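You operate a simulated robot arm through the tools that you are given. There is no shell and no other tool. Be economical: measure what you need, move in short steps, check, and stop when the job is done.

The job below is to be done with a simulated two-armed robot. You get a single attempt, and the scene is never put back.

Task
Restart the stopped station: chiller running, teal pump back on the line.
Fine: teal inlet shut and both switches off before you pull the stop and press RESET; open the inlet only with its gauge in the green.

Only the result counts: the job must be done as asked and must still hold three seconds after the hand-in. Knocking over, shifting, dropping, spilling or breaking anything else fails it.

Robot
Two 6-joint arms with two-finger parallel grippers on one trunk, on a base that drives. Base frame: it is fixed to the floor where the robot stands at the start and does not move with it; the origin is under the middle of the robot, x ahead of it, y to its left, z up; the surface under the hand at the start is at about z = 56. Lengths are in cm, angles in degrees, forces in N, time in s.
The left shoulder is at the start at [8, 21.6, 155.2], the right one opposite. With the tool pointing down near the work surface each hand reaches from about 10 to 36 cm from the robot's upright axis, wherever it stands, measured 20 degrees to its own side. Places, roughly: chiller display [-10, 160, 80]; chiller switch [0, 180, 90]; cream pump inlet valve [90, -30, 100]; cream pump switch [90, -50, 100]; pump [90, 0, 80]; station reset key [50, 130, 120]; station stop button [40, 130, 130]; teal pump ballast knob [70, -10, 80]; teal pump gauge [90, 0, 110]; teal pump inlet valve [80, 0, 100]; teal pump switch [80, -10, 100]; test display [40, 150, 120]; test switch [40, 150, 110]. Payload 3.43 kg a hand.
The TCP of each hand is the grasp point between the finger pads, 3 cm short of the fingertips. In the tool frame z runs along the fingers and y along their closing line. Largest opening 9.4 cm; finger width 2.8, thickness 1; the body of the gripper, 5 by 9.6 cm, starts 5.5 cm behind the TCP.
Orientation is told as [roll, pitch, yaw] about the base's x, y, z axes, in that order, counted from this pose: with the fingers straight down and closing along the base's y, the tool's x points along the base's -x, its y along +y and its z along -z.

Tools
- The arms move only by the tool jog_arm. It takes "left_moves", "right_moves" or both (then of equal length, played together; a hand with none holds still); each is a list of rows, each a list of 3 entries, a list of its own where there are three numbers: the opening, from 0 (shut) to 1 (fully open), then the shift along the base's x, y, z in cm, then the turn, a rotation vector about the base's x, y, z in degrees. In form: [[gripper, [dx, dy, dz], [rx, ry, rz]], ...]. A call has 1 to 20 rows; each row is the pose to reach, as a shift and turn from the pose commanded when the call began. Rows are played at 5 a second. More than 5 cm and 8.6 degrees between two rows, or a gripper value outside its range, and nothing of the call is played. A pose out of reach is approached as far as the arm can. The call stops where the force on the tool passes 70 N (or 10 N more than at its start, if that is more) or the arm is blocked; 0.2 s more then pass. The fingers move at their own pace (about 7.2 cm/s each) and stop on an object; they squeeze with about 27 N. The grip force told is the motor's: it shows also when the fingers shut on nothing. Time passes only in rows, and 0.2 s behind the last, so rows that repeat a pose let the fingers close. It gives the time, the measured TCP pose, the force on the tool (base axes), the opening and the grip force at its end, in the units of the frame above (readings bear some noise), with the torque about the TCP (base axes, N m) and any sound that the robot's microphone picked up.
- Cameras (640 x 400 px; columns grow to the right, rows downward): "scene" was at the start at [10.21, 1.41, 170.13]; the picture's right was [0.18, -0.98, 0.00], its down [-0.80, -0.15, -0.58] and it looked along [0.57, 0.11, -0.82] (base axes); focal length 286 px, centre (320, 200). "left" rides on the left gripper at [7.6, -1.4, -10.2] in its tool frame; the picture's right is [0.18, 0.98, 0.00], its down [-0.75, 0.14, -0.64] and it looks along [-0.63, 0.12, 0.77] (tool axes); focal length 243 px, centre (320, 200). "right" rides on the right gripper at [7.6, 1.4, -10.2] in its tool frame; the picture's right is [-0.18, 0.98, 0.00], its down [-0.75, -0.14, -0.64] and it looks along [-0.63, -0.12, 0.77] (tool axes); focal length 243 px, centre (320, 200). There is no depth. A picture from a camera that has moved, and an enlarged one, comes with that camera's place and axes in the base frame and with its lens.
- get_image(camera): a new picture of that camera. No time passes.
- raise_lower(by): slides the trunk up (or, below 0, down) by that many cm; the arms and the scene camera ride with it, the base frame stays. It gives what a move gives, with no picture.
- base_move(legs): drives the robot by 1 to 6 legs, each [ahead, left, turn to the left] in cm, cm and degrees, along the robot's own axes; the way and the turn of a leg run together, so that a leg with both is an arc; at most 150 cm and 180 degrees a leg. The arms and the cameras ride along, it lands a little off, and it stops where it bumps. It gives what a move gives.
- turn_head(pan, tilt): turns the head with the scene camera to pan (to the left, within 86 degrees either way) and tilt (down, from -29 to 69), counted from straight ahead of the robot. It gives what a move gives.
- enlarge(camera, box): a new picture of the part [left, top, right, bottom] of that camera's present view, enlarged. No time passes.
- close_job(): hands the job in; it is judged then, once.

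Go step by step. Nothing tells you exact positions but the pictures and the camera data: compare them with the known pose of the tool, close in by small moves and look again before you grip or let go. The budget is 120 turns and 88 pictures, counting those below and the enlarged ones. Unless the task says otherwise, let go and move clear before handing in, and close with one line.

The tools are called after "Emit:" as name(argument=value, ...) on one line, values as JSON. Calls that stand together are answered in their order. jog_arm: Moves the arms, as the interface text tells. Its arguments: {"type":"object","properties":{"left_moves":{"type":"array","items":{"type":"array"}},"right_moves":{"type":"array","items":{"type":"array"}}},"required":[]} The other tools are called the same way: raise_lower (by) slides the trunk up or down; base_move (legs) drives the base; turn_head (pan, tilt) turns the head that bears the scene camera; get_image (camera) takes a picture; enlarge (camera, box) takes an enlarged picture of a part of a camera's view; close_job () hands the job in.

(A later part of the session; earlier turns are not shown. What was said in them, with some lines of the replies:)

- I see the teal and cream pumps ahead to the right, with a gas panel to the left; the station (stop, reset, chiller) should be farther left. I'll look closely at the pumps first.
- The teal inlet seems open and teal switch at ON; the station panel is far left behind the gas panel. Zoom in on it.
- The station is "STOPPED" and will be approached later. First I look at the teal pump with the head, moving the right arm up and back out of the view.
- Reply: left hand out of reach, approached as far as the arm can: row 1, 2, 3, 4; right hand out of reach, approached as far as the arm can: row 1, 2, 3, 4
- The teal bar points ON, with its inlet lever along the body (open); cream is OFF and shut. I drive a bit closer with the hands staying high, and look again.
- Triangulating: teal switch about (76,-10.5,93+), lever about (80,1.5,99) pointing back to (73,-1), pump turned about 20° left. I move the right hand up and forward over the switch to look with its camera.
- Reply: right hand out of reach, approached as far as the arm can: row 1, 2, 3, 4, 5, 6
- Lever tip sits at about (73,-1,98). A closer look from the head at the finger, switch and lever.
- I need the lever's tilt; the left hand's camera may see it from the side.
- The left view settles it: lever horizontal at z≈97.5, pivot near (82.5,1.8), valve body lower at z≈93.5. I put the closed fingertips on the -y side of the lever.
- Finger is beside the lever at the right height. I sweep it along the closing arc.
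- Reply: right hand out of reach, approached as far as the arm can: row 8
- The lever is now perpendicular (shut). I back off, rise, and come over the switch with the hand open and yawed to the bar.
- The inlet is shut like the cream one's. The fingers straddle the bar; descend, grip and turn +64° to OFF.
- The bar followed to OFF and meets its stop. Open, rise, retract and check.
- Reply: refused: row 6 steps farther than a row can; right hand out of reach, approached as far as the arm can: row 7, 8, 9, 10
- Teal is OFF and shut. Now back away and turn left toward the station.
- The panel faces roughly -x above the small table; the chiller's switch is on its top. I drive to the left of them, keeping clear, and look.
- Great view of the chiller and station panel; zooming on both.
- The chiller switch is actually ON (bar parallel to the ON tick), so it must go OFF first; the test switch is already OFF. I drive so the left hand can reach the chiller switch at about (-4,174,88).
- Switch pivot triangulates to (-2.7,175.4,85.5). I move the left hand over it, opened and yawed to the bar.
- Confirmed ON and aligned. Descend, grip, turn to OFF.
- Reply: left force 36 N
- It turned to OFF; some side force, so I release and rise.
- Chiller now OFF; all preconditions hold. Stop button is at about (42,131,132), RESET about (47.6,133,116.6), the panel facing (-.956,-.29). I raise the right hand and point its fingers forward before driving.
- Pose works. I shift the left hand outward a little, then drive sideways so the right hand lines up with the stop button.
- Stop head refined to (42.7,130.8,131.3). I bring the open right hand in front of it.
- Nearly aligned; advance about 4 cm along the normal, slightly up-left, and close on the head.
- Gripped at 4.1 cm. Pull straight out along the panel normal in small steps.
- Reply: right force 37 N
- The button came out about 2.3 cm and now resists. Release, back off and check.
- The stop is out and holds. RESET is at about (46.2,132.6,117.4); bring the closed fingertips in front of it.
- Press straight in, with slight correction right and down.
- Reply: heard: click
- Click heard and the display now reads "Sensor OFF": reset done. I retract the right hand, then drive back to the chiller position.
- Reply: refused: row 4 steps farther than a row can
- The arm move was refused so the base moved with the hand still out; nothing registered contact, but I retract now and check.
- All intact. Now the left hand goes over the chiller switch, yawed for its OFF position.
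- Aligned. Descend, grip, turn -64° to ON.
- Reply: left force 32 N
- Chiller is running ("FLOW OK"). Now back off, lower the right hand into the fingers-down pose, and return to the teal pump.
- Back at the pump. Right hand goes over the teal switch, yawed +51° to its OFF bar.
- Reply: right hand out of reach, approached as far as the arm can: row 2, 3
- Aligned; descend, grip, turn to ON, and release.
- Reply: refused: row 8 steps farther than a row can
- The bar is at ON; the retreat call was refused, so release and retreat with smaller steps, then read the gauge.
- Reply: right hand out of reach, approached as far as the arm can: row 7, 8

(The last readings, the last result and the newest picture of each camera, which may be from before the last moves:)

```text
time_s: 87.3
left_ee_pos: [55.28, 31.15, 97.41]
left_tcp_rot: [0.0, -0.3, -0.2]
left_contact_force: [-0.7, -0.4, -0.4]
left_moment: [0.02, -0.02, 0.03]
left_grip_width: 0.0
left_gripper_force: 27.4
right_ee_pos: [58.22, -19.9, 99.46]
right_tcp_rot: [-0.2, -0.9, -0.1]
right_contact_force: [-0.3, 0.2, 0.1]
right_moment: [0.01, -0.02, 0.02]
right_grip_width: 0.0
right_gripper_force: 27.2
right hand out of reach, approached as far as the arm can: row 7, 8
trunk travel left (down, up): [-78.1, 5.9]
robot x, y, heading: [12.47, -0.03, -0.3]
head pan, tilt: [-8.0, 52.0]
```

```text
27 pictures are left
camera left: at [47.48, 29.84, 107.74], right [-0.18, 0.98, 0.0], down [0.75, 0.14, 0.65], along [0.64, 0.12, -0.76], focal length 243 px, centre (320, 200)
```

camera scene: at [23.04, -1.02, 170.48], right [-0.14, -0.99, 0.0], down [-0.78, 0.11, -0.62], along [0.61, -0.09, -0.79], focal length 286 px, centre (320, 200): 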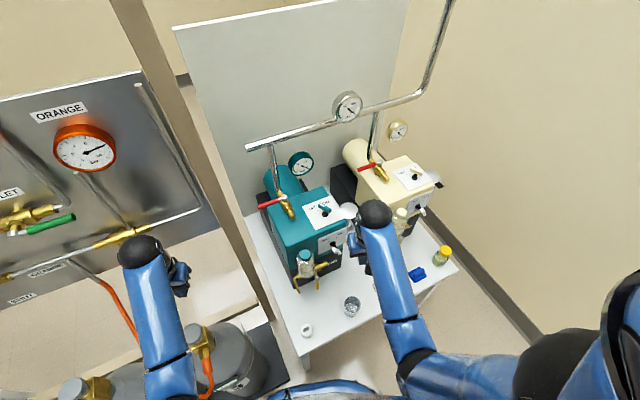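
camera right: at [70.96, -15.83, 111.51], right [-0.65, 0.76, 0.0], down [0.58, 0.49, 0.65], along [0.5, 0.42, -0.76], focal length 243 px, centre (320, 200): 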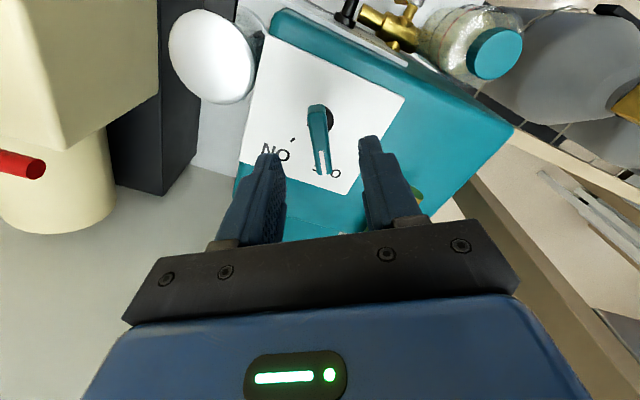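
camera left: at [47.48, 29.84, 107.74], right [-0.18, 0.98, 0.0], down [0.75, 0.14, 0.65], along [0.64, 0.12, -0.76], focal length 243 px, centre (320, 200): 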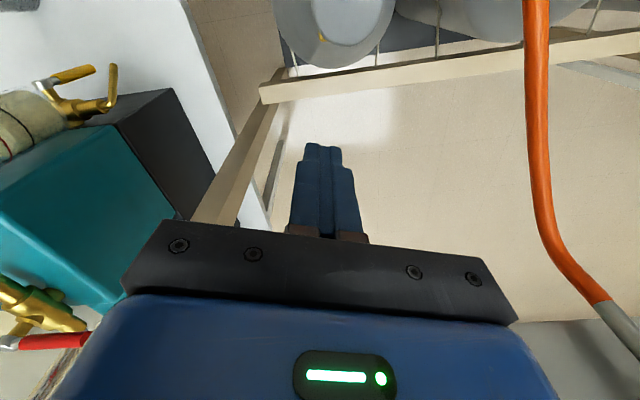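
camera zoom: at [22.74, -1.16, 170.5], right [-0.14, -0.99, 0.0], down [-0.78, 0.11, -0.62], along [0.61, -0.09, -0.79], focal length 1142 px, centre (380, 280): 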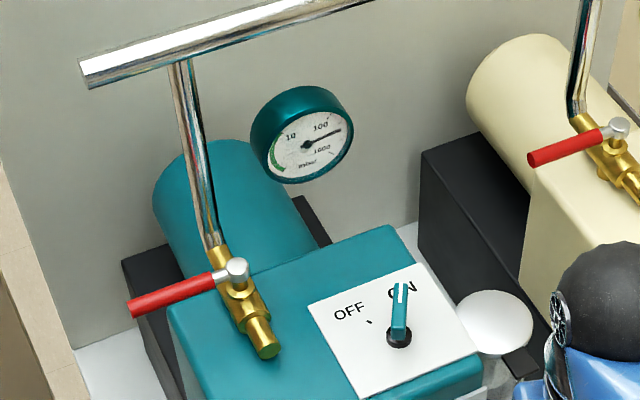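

Pump is pumping down (needle past 100, heading for green). Opening needs the finger on the far side of the lever, so I move 2 cm ahead and bring the right hand over, pitched 30° to stay clear of the manifold.

Emit:
base_move(legs=[[2, 0, 0]])

Emit:
jog_arm(right_moves=[[0, [3, 2, 2], [0, -5, 0]], [0, [6, 5, 4], [0, -10, 0]], [0, [9, 8, 5], [0, -15, 0]], [0, [12, 11.5, 5.5], [0, -20, 0]], [0, [14, 15, 5.5], [0, -25, 0]], [0, [15, 18.5, 5.5], [0, -30, 0]], [0, [16, 22, 5.5], [0, -30, 0]], [0, [17, 26, 5.5], [0, -30, 0]]])

Emit:
enlarge(camera="scene", box=[220, 120, 380, 240])

Emit:
get_image(camera="right")

```text
time_s: 88.3
left_ee_pos: [57.15, 31.27, 97.39]
left_tcp_rot: [0.1, -0.3, -0.1]
left_contact_force: [0.5, -0.1, 0.1]
left_moment: [0.04, -0.02, 0.02]
left_grip_width: 0.0
left_gripper_force: 26.8
right_ee_pos: [60.16, -19.76, 99.43]
right_tcp_rot: [-0.3, -0.8, -0.1]
right_contact_force: [-1.0, -0.2, -0.4]
right_moment: [0.0, -0.02, -0.01]
right_grip_width: 0.0
right_gripper_force: 27.3
trunk travel left (down, up): [-78.1, 5.9]
robot x, y, heading: [14.07, -0.01, -0.1]
head pan, tilt: [-8.0, 52.0]
stopped in leg 1: the robot was blocked; the commanded pose is now the measured one
```

```text
time_s: 90.1
left_ee_pos: [57.07, 31.31, 97.33]
left_tcp_rot: [0.0, -0.3, -0.2]
left_contact_force: [0.1, -0.3, -0.2]
left_moment: [-0.02, 0.01, 0.02]
left_grip_width: 0.0
left_gripper_force: 26.9
right_ee_pos: [77.24, 6.26, 104.85]
right_tcp_rot: [-0.4, -30.8, -0.1]
right_contact_force: [-0.7, 0.1, -0.2]
right_moment: [0.02, 0.01, -0.02]
right_grip_width: 0.0
right_gripper_force: 27.1
trunk travel left (down, up): [-78.1, 5.9]
robot x, y, heading: [14.27, -0.09, -0.3]
head pan, tilt: [-8.0, 52.0]
```

```text
3.33 times, centred on (300, 180) of scene
camera zoom: at [24.82, -0.79, 170.47], right [-0.14, -0.99, 0.0], down [-0.78, 0.11, -0.62], along [0.61, -0.09, -0.79], focal length 952 px, centre (387, 267)
```

zoom: 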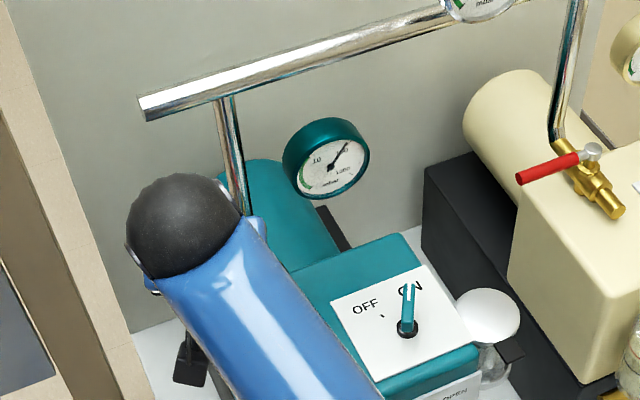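

```text
25 pictures are left
camera right: at [65.43, 7.62, 109.77], right [0.16, 0.98, 0.09], down [0.32, -0.14, 0.94], along [0.93, -0.12, -0.33], focal length 243 px, centre (320, 200)
```

right: 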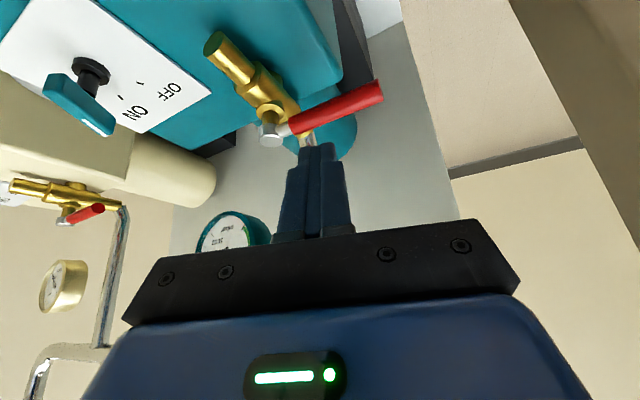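

The view shows the lever clearly (pivot ≈(81.2,2), tip ≈(79.5,10.6)). I place the finger above its far side and wait for the gauge.

Emit:
jog_arm(right_moves=[[0, [1, 2.1, 0], [0, 0, 0]], [0, [3, 2.1, 0], [0, 0, 0]], [0, [5.1, 2.1, 0], [0, 0, 0]], [0, [5.1, 2.1, 0], [0, 0, 0]], [0, [5.1, 2.1, 0], [0, 0, 0]], [0, [5.1, 2.1, 0], [0, 0, 0]], [0, [5.1, 2.1, 0], [0, 0, 0]], [0, [5.1, 2.1, 0], [0, 0, 0]], [0, [5.1, 2.1, 0], [0, 0, 0]], [0, [5.1, 2.1, 0], [0, 0, 0]], [0, [5.1, 2.1, 0], [0, 0, 0]], [0, [5.1, 2.1, 0], [0, 0, 0]], [0, [5.1, 2.1, 0], [0, 0, 0]], [0, [5.1, 2.1, 0], [0, 0, 0]], [0, [5.1, 2.1, 0], [0, 0, 0]], [0, [5.1, 2.1, 0], [0, 0, 0]], [0, [5.1, 2.1, 0], [0, 0, 0]], [0, [5.1, 2.1, 0], [0, 0, 0]], [0, [5.1, 2.1, 0], [0, 0, 0]], [0, [5.1, 2.1, 0], [0, 0, 0]]])

Emit:
get_image(camera="right")

Emit:
enlarge(camera="scene", box=[240, 120, 360, 200])

```text
time_s: 94.3
left_ee_pos: [57.06, 31.22, 97.35]
left_tcp_rot: [0.0, -0.5, -0.2]
left_contact_force: [0.1, 0.9, -0.2]
left_moment: [0.01, -0.01, 0.02]
left_grip_width: 0.0
left_gripper_force: 27.0
right_ee_pos: [82.3, 8.18, 105.0]
right_tcp_rot: [-0.3, -30.7, 0.0]
right_contact_force: [-0.3, 0.4, 0.2]
right_moment: [0.01, 0.01, -0.02]
right_grip_width: 0.0
right_gripper_force: 27.1
trunk travel left (down, up): [-78.1, 5.9]
robot x, y, heading: [14.0, 0.08, -0.3]
head pan, tilt: [-8.0, 52.0]
```

```text
24 pictures are left
camera right: at [70.48, 9.62, 109.77], right [0.16, 0.98, 0.09], down [0.32, -0.14, 0.94], along [0.93, -0.12, -0.33], focal length 243 px, centre (320, 200)
```

right: 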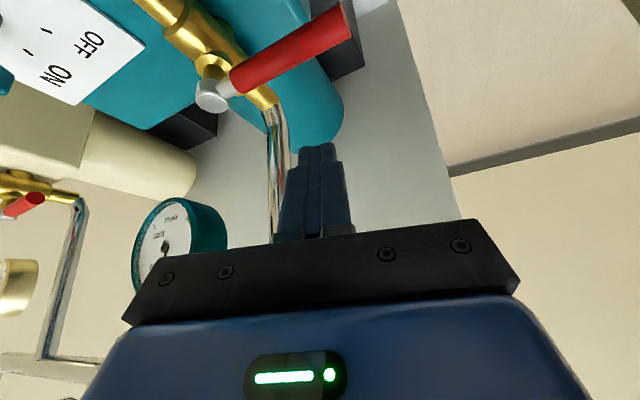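

```text
5.00 times, centred on (300, 160) of scene
camera zoom: at [24.73, -1.02, 170.48], right [-0.14, -0.99, 0.0], down [-0.78, 0.11, -0.62], along [0.61, -0.09, -0.79], focal length 1428 px, centre (420, 400)
```

zoom: 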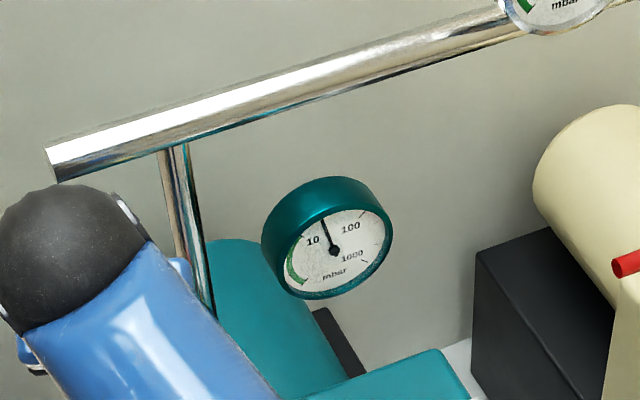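

Needle near 25 mbar, still falling; wait more.

Emit:
jog_arm(right_moves=[[0, [0, 0, 0], [0, 0, 0]], [0, [0, 0, 0], [0, 0, 0]], [0, [0, 0, 0], [0, 0, 0]], [0, [0, 0, 0], [0, 0, 0]], [0, [0, 0, 0], [0, 0, 0]], [0, [0, 0, 0], [0, 0, 0]], [0, [0, 0, 0], [0, 0, 0]], [0, [0, 0, 0], [0, 0, 0]], [0, [0, 0, 0], [0, 0, 0]], [0, [0, 0, 0], [0, 0, 0]], [0, [0, 0, 0], [0, 0, 0]], [0, [0, 0, 0], [0, 0, 0]], [0, [0, 0, 0], [0, 0, 0]], [0, [0, 0, 0], [0, 0, 0]], [0, [0, 0, 0], [0, 0, 0]], [0, [0, 0, 0], [0, 0, 0]], [0, [0, 0, 0], [0, 0, 0]], [0, [0, 0, 0], [0, 0, 0]], [0, [0, 0, 0], [0, 0, 0]], [0, [0, 0, 0], [0, 0, 0]]])

Emit:
jog_arm(right_moves=[[0, [0, 0, 0], [0, 0, 0]], [0, [0, 0, 0], [0, 0, 0]], [0, [0, 0, 0], [0, 0, 0]], [0, [0, 0, 0], [0, 0, 0]], [0, [0, 0, 0], [0, 0, 0]], [0, [0, 0, 0], [0, 0, 0]], [0, [0, 0, 0], [0, 0, 0]], [0, [0, 0, 0], [0, 0, 0]], [0, [0, 0, 0], [0, 0, 0]], [0, [0, 0, 0], [0, 0, 0]], [0, [0, 0, 0], [0, 0, 0]], [0, [0, 0, 0], [0, 0, 0]], [0, [0, 0, 0], [0, 0, 0]], [0, [0, 0, 0], [0, 0, 0]], [0, [0, 0, 0], [0, 0, 0]], [0, [0, 0, 0], [0, 0, 0]], [0, [0, 0, 0], [0, 0, 0]], [0, [0, 0, 0], [0, 0, 0]], [0, [0, 0, 0], [0, 0, 0]], [0, [0, 0, 0], [0, 0, 0]]])

Emit:
enlarge(camera="scene", box=[280, 140, 330, 190])

```text
time_s: 98.5
left_ee_pos: [56.98, 31.26, 97.43]
left_tcp_rot: [0.1, -0.5, -0.2]
left_contact_force: [-1.4, -0.4, 0.4]
left_moment: [-0.02, 0.0, 0.01]
left_grip_width: 0.0
left_gripper_force: 27.1
right_ee_pos: [82.28, 8.35, 104.84]
right_tcp_rot: [-0.3, -30.9, -0.1]
right_contact_force: [-0.6, -0.1, 0.6]
right_moment: [-0.01, 0.01, -0.02]
right_grip_width: 0.0
right_gripper_force: 27.1
trunk travel left (down, up): [-78.1, 5.9]
robot x, y, heading: [13.92, 0.28, -0.1]
head pan, tilt: [-8.0, 52.0]
```

```text
time_s: 102.7
left_ee_pos: [57.09, 31.25, 97.4]
left_tcp_rot: [0.1, -0.4, -0.2]
left_contact_force: [-1.4, -0.3, 0.2]
left_moment: [0.0, 0.0, -0.02]
left_grip_width: 0.0
left_gripper_force: 26.7
right_ee_pos: [82.37, 8.28, 104.89]
right_tcp_rot: [-0.3, -30.8, 0.0]
right_contact_force: [-0.3, 0.3, 0.6]
right_moment: [0.0, 0.01, -0.03]
right_grip_width: 0.0
right_gripper_force: 26.7
trunk travel left (down, up): [-78.1, 5.9]
robot x, y, heading: [13.99, -0.28, -0.2]
head pan, tilt: [-8.0, 52.0]
```

```text
8.00 times, centred on (305, 165) of scene
camera zoom: at [24.73, -1.02, 170.48], right [-0.14, -0.99, 0.0], down [-0.78, 0.11, -0.62], along [0.61, -0.09, -0.79], focal length 2284 px, centre (440, 480)
```

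zoom: 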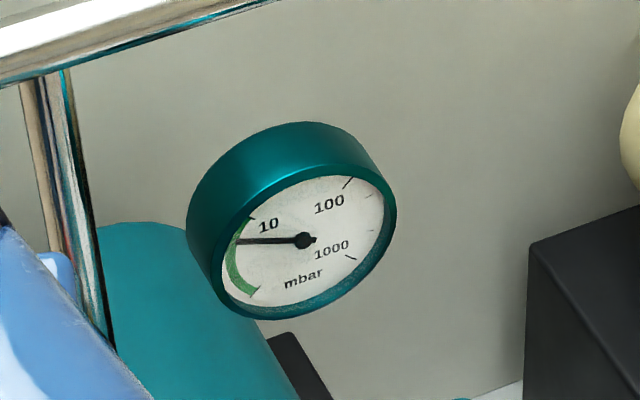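

The needle just entered the green. I lower the finger behind the lever while letting it fall further.

Emit:
jog_arm(right_moves=[[0, [0.1, 0, -1.5], [0, 0, 0]], [0, [0.1, 0, -3], [0, 0, 0]], [0, [0.1, 0, -4.2], [0, 0, 0]], [0, [0.1, 0, -5.3], [0, 0, 0]], [0, [0.1, 0, -5.3], [0, 0, 0]], [0, [0.1, 0, -5.3], [0, 0, 0]], [0, [0.1, 0, -5.3], [0, 0, 0]], [0, [0.1, 0, -5.3], [0, 0, 0]], [0, [0.1, 0, -5.3], [0, 0, 0]], [0, [0.1, 0, -5.3], [0, 0, 0]], [0, [0.1, 0, -5.3], [0, 0, 0]], [0, [0.1, 0, -5.3], [0, 0, 0]], [0, [0.1, 0, -5.3], [0, 0, 0]], [0, [0.1, 0, -5.3], [0, 0, 0]], [0, [0.1, 0, -5.3], [0, 0, 0]], [0, [0.1, 0, -5.3], [0, 0, 0]], [0, [0.1, 0, -5.3], [0, 0, 0]], [0, [0.1, 0, -5.3], [0, 0, 0]], [0, [0.1, 0, -5.3], [0, 0, 0]], [0, [0.1, 0, -5.3], [0, 0, 0]]])

Emit:
get_image(camera="right")

Emit:
enlarge(camera="scene", box=[260, 140, 340, 190])

```text
time_s: 106.9
left_ee_pos: [57.07, 31.33, 97.37]
left_tcp_rot: [0.0, -0.5, -0.2]
left_contact_force: [0.4, -0.3, -0.8]
left_moment: [0.01, 0.0, -0.02]
left_grip_width: 0.0
left_gripper_force: 27.0
right_ee_pos: [82.41, 8.36, 99.72]
right_tcp_rot: [-0.4, -30.9, 0.1]
right_contact_force: [-0.5, 0.8, 0.4]
right_moment: [-0.03, 0.01, 0.02]
right_grip_width: 0.02
right_gripper_force: 27.2
trunk travel left (down, up): [-78.1, 5.9]
robot x, y, heading: [13.93, 0.03, -0.3]
head pan, tilt: [-8.0, 52.0]
```

```text
21 pictures are left
camera right: at [70.61, 9.64, 104.43], right [0.16, 0.98, 0.09], down [0.32, -0.14, 0.94], along [0.93, -0.12, -0.33], focal length 243 px, centre (320, 200)
```

right: 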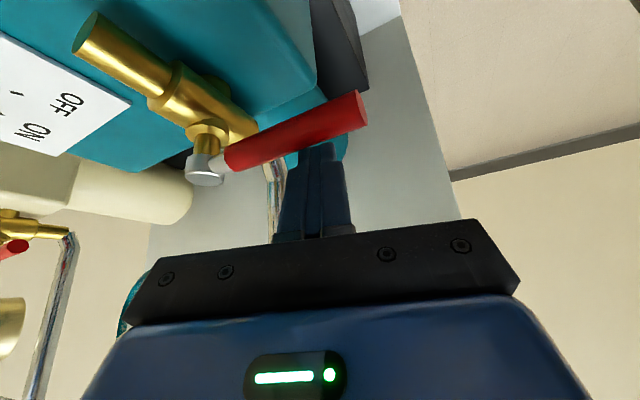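

```text
8.00 times, centred on (300, 165) of scene
camera zoom: at [24.73, -1.02, 170.48], right [-0.14, -0.99, 0.0], down [-0.78, 0.11, -0.62], along [0.61, -0.09, -0.79], focal length 2284 px, centre (480, 480)
```

zoom: 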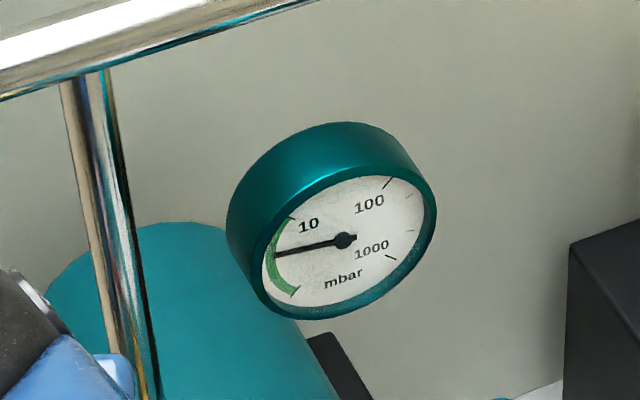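

Gauge is well in the green and the finger is behind the lever. Sweep the lever back to open.

Emit:
jog_arm(right_moves=[[0, [-1.3, 0, 0], [0, 0, 0]], [0, [-2.9, 0.15, 0], [0, 0, 0]], [0, [-4.6, -0.25, 0], [0, 0, 0]], [0, [-6.2, -1.15, 0], [0, 0, 0]], [0, [-7.5, -2.55, 0], [0, 0, 0]], [0, [-8.3, -4.35, 0], [0, 0, 0]], [0, [-8.6, -5.55, 0], [0, 0, 0]], [0, [-8.7, -6.15, 0], [0, 0, 0]], [0, [-8.75, -6.6, 0], [0, 0, 0]]])

Emit:
get_image(camera="right")

```text
time_s: 108.9
left_ee_pos: [57.05, 31.38, 97.32]
left_tcp_rot: [0.0, -0.3, -0.1]
left_contact_force: [0.0, 0.7, 0.4]
left_moment: [0.0, 0.0, 0.01]
left_grip_width: 0.04
left_gripper_force: 27.2
right_ee_pos: [73.6, 1.91, 99.7]
right_tcp_rot: [-0.3, -30.8, 0.0]
right_contact_force: [1.5, 4.8, -0.7]
right_moment: [0.05, 0.01, 0.13]
right_grip_width: 0.01
right_gripper_force: 26.6
trunk travel left (down, up): [-78.1, 5.9]
robot x, y, heading: [14.05, 0.12, -0.3]
head pan, tilt: [-8.0, 52.0]
```

```text
19 pictures are left
camera right: at [61.85, 3.28, 104.52], right [0.16, 0.98, 0.09], down [0.32, -0.14, 0.94], along [0.93, -0.12, -0.33], focal length 243 px, centre (320, 200)
```

right: 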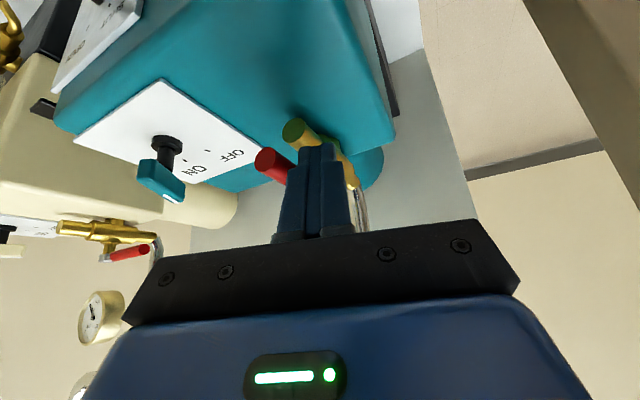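

Nearly there; push on a little until the stop resists.

Emit:
jog_arm(right_moves=[[0, [0, -0.5, 0], [0, 0, 0]], [0, [0, -1.0, 0], [0, 0, 0]], [0, [0, -1.4, 0], [0, 0, 0]]])

```text
time_s: 109.7
left_ee_pos: [56.95, 32.13, 97.17]
left_tcp_rot: [-0.3, -0.3, 0.0]
left_contact_force: [-0.2, 0.0, -0.2]
left_moment: [0.0, 0.02, 0.01]
left_grip_width: 0.0
left_gripper_force: 27.2
right_ee_pos: [73.65, 1.86, 99.77]
right_tcp_rot: [-0.2, -30.8, 0.7]
right_contact_force: [1.0, 47.8, -2.1]
right_moment: [0.94, 0.01, 1.3]
right_grip_width: 0.0
right_gripper_force: 26.9
trunk travel left (down, up): [-78.1, 5.9]
robot x, y, heading: [14.12, -0.05, -0.1]
head pan, tilt: [-8.0, 52.0]
```

The lever is firmly at its stop. Lift away to the left/back and rise, then retract and check.

Emit:
jog_arm(right_moves=[[0, [0, 1.5, 0], [0, 0, 0]], [0, [0, 3, 0], [0, 0, 0]], [0, [-1, 3.5, 3], [0, 0, 0]], [0, [-2, 3, 5], [0, 6, 0]], [0, [-4, -1, 5.5], [0, 12, 0]], [0, [-6, -5, 5.5], [0, 18, 0]], [0, [-8, -9, 5], [0, 24, 0]], [0, [-10, -13, 4], [0, 30, 0]], [0, [-12.5, -17, 3], [0, 30, 0]], [0, [-15, -20, 2], [0, 30, 0]]])

Emit:
enlarge(camera="scene", box=[220, 80, 420, 240])

Emit:
get_image(camera="scene")

```text
time_s: 111.9
left_ee_pos: [57.01, 31.23, 97.59]
left_tcp_rot: [0.0, -0.4, -0.2]
left_contact_force: [0.0, -0.6, -0.8]
left_moment: [0.01, 0.03, -0.01]
left_grip_width: 0.0
left_gripper_force: 27.1
right_ee_pos: [58.97, -19.69, 99.45]
right_tcp_rot: [-0.3, -1.1, 0.0]
right_contact_force: [0.1, 0.2, -0.1]
right_moment: [-0.02, 0.0, 0.01]
right_grip_width: 0.0
right_gripper_force: 26.9
right hand out of reach, approached as far as the arm can: row 8, 9, 10
trunk travel left (down, up): [-78.1, 5.9]
robot x, y, heading: [14.34, 0.01, -0.3]
head pan, tilt: [-8.0, 52.0]
```

```text
2.50 times, centred on (320, 160) of scene
camera zoom: at [24.44, -1.09, 170.51], right [-0.14, -0.99, 0.0], down [-0.78, 0.11, -0.62], along [0.61, -0.09, -0.79], focal length 714 px, centre (320, 300)
```

zoom: 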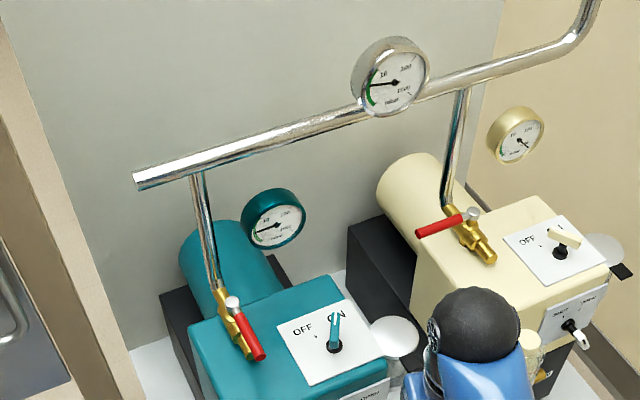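

```text
17 pictures are left
camera scene: at [24.44, -1.09, 170.51], right [-0.14, -0.99, 0.0], down [-0.78, 0.11, -0.62], along [0.61, -0.09, -0.79], focal length 286 px, centre (320, 200)
```

scene: 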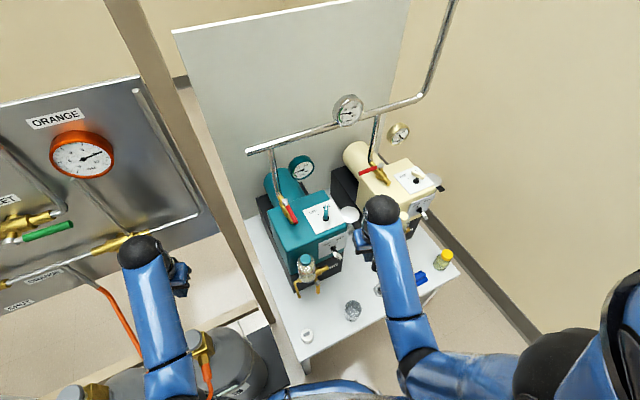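

Valve open, teal ON, line and teal gauges in green. A quick glance at the station and chiller from here before handing in.

Emit:
turn_head(pan=80, tilt=25)

Emit:
get_image(camera="scene")

```text
time_s: 113.5
left_ee_pos: [57.19, 31.29, 97.35]
left_tcp_rot: [0.0, -0.3, -0.2]
left_contact_force: [-0.6, -0.4, 1.1]
left_moment: [0.01, -0.04, -0.01]
left_grip_width: 0.0
left_gripper_force: 27.3
right_ee_pos: [59.15, -19.59, 99.35]
right_tcp_rot: [-0.3, -1.2, 0.0]
right_contact_force: [0.4, 0.1, 0.2]
right_moment: [-0.01, 0.0, 0.0]
right_grip_width: 0.02
right_gripper_force: 27.0
trunk travel left (down, up): [-78.1, 5.9]
robot x, y, heading: [14.29, -0.13, -0.2]
head pan, tilt: [80.0, 25.0]
```

```text
16 pictures are left
camera scene: at [18.95, 9.12, 174.5], right [0.98, -0.18, 0.0], down [-0.08, -0.42, -0.91], along [0.16, 0.89, -0.42], focal length 286 px, centre (320, 200)
```

scene: 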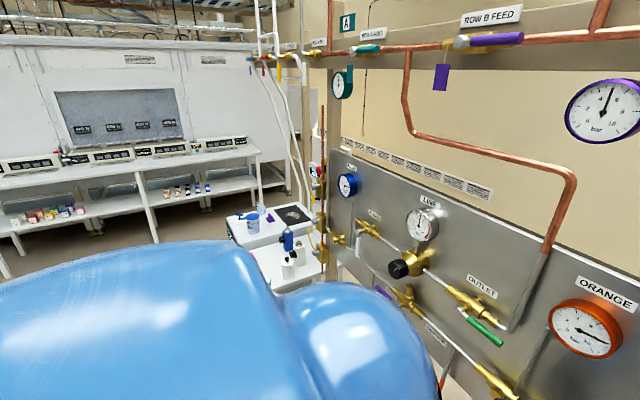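

Nothing at the station looks disturbed from here, though the chiller display is not readable at this angle. It read FLOW OK when I left it, so I hand in.

Emit:
close_job()

```text
The job is handed in.
```

The station is restarted and handed in. The chiller read FLOW OK when I last saw its display. The teal pump is ON with its inlet open, and I opened the inlet only after its gauge was in the green.
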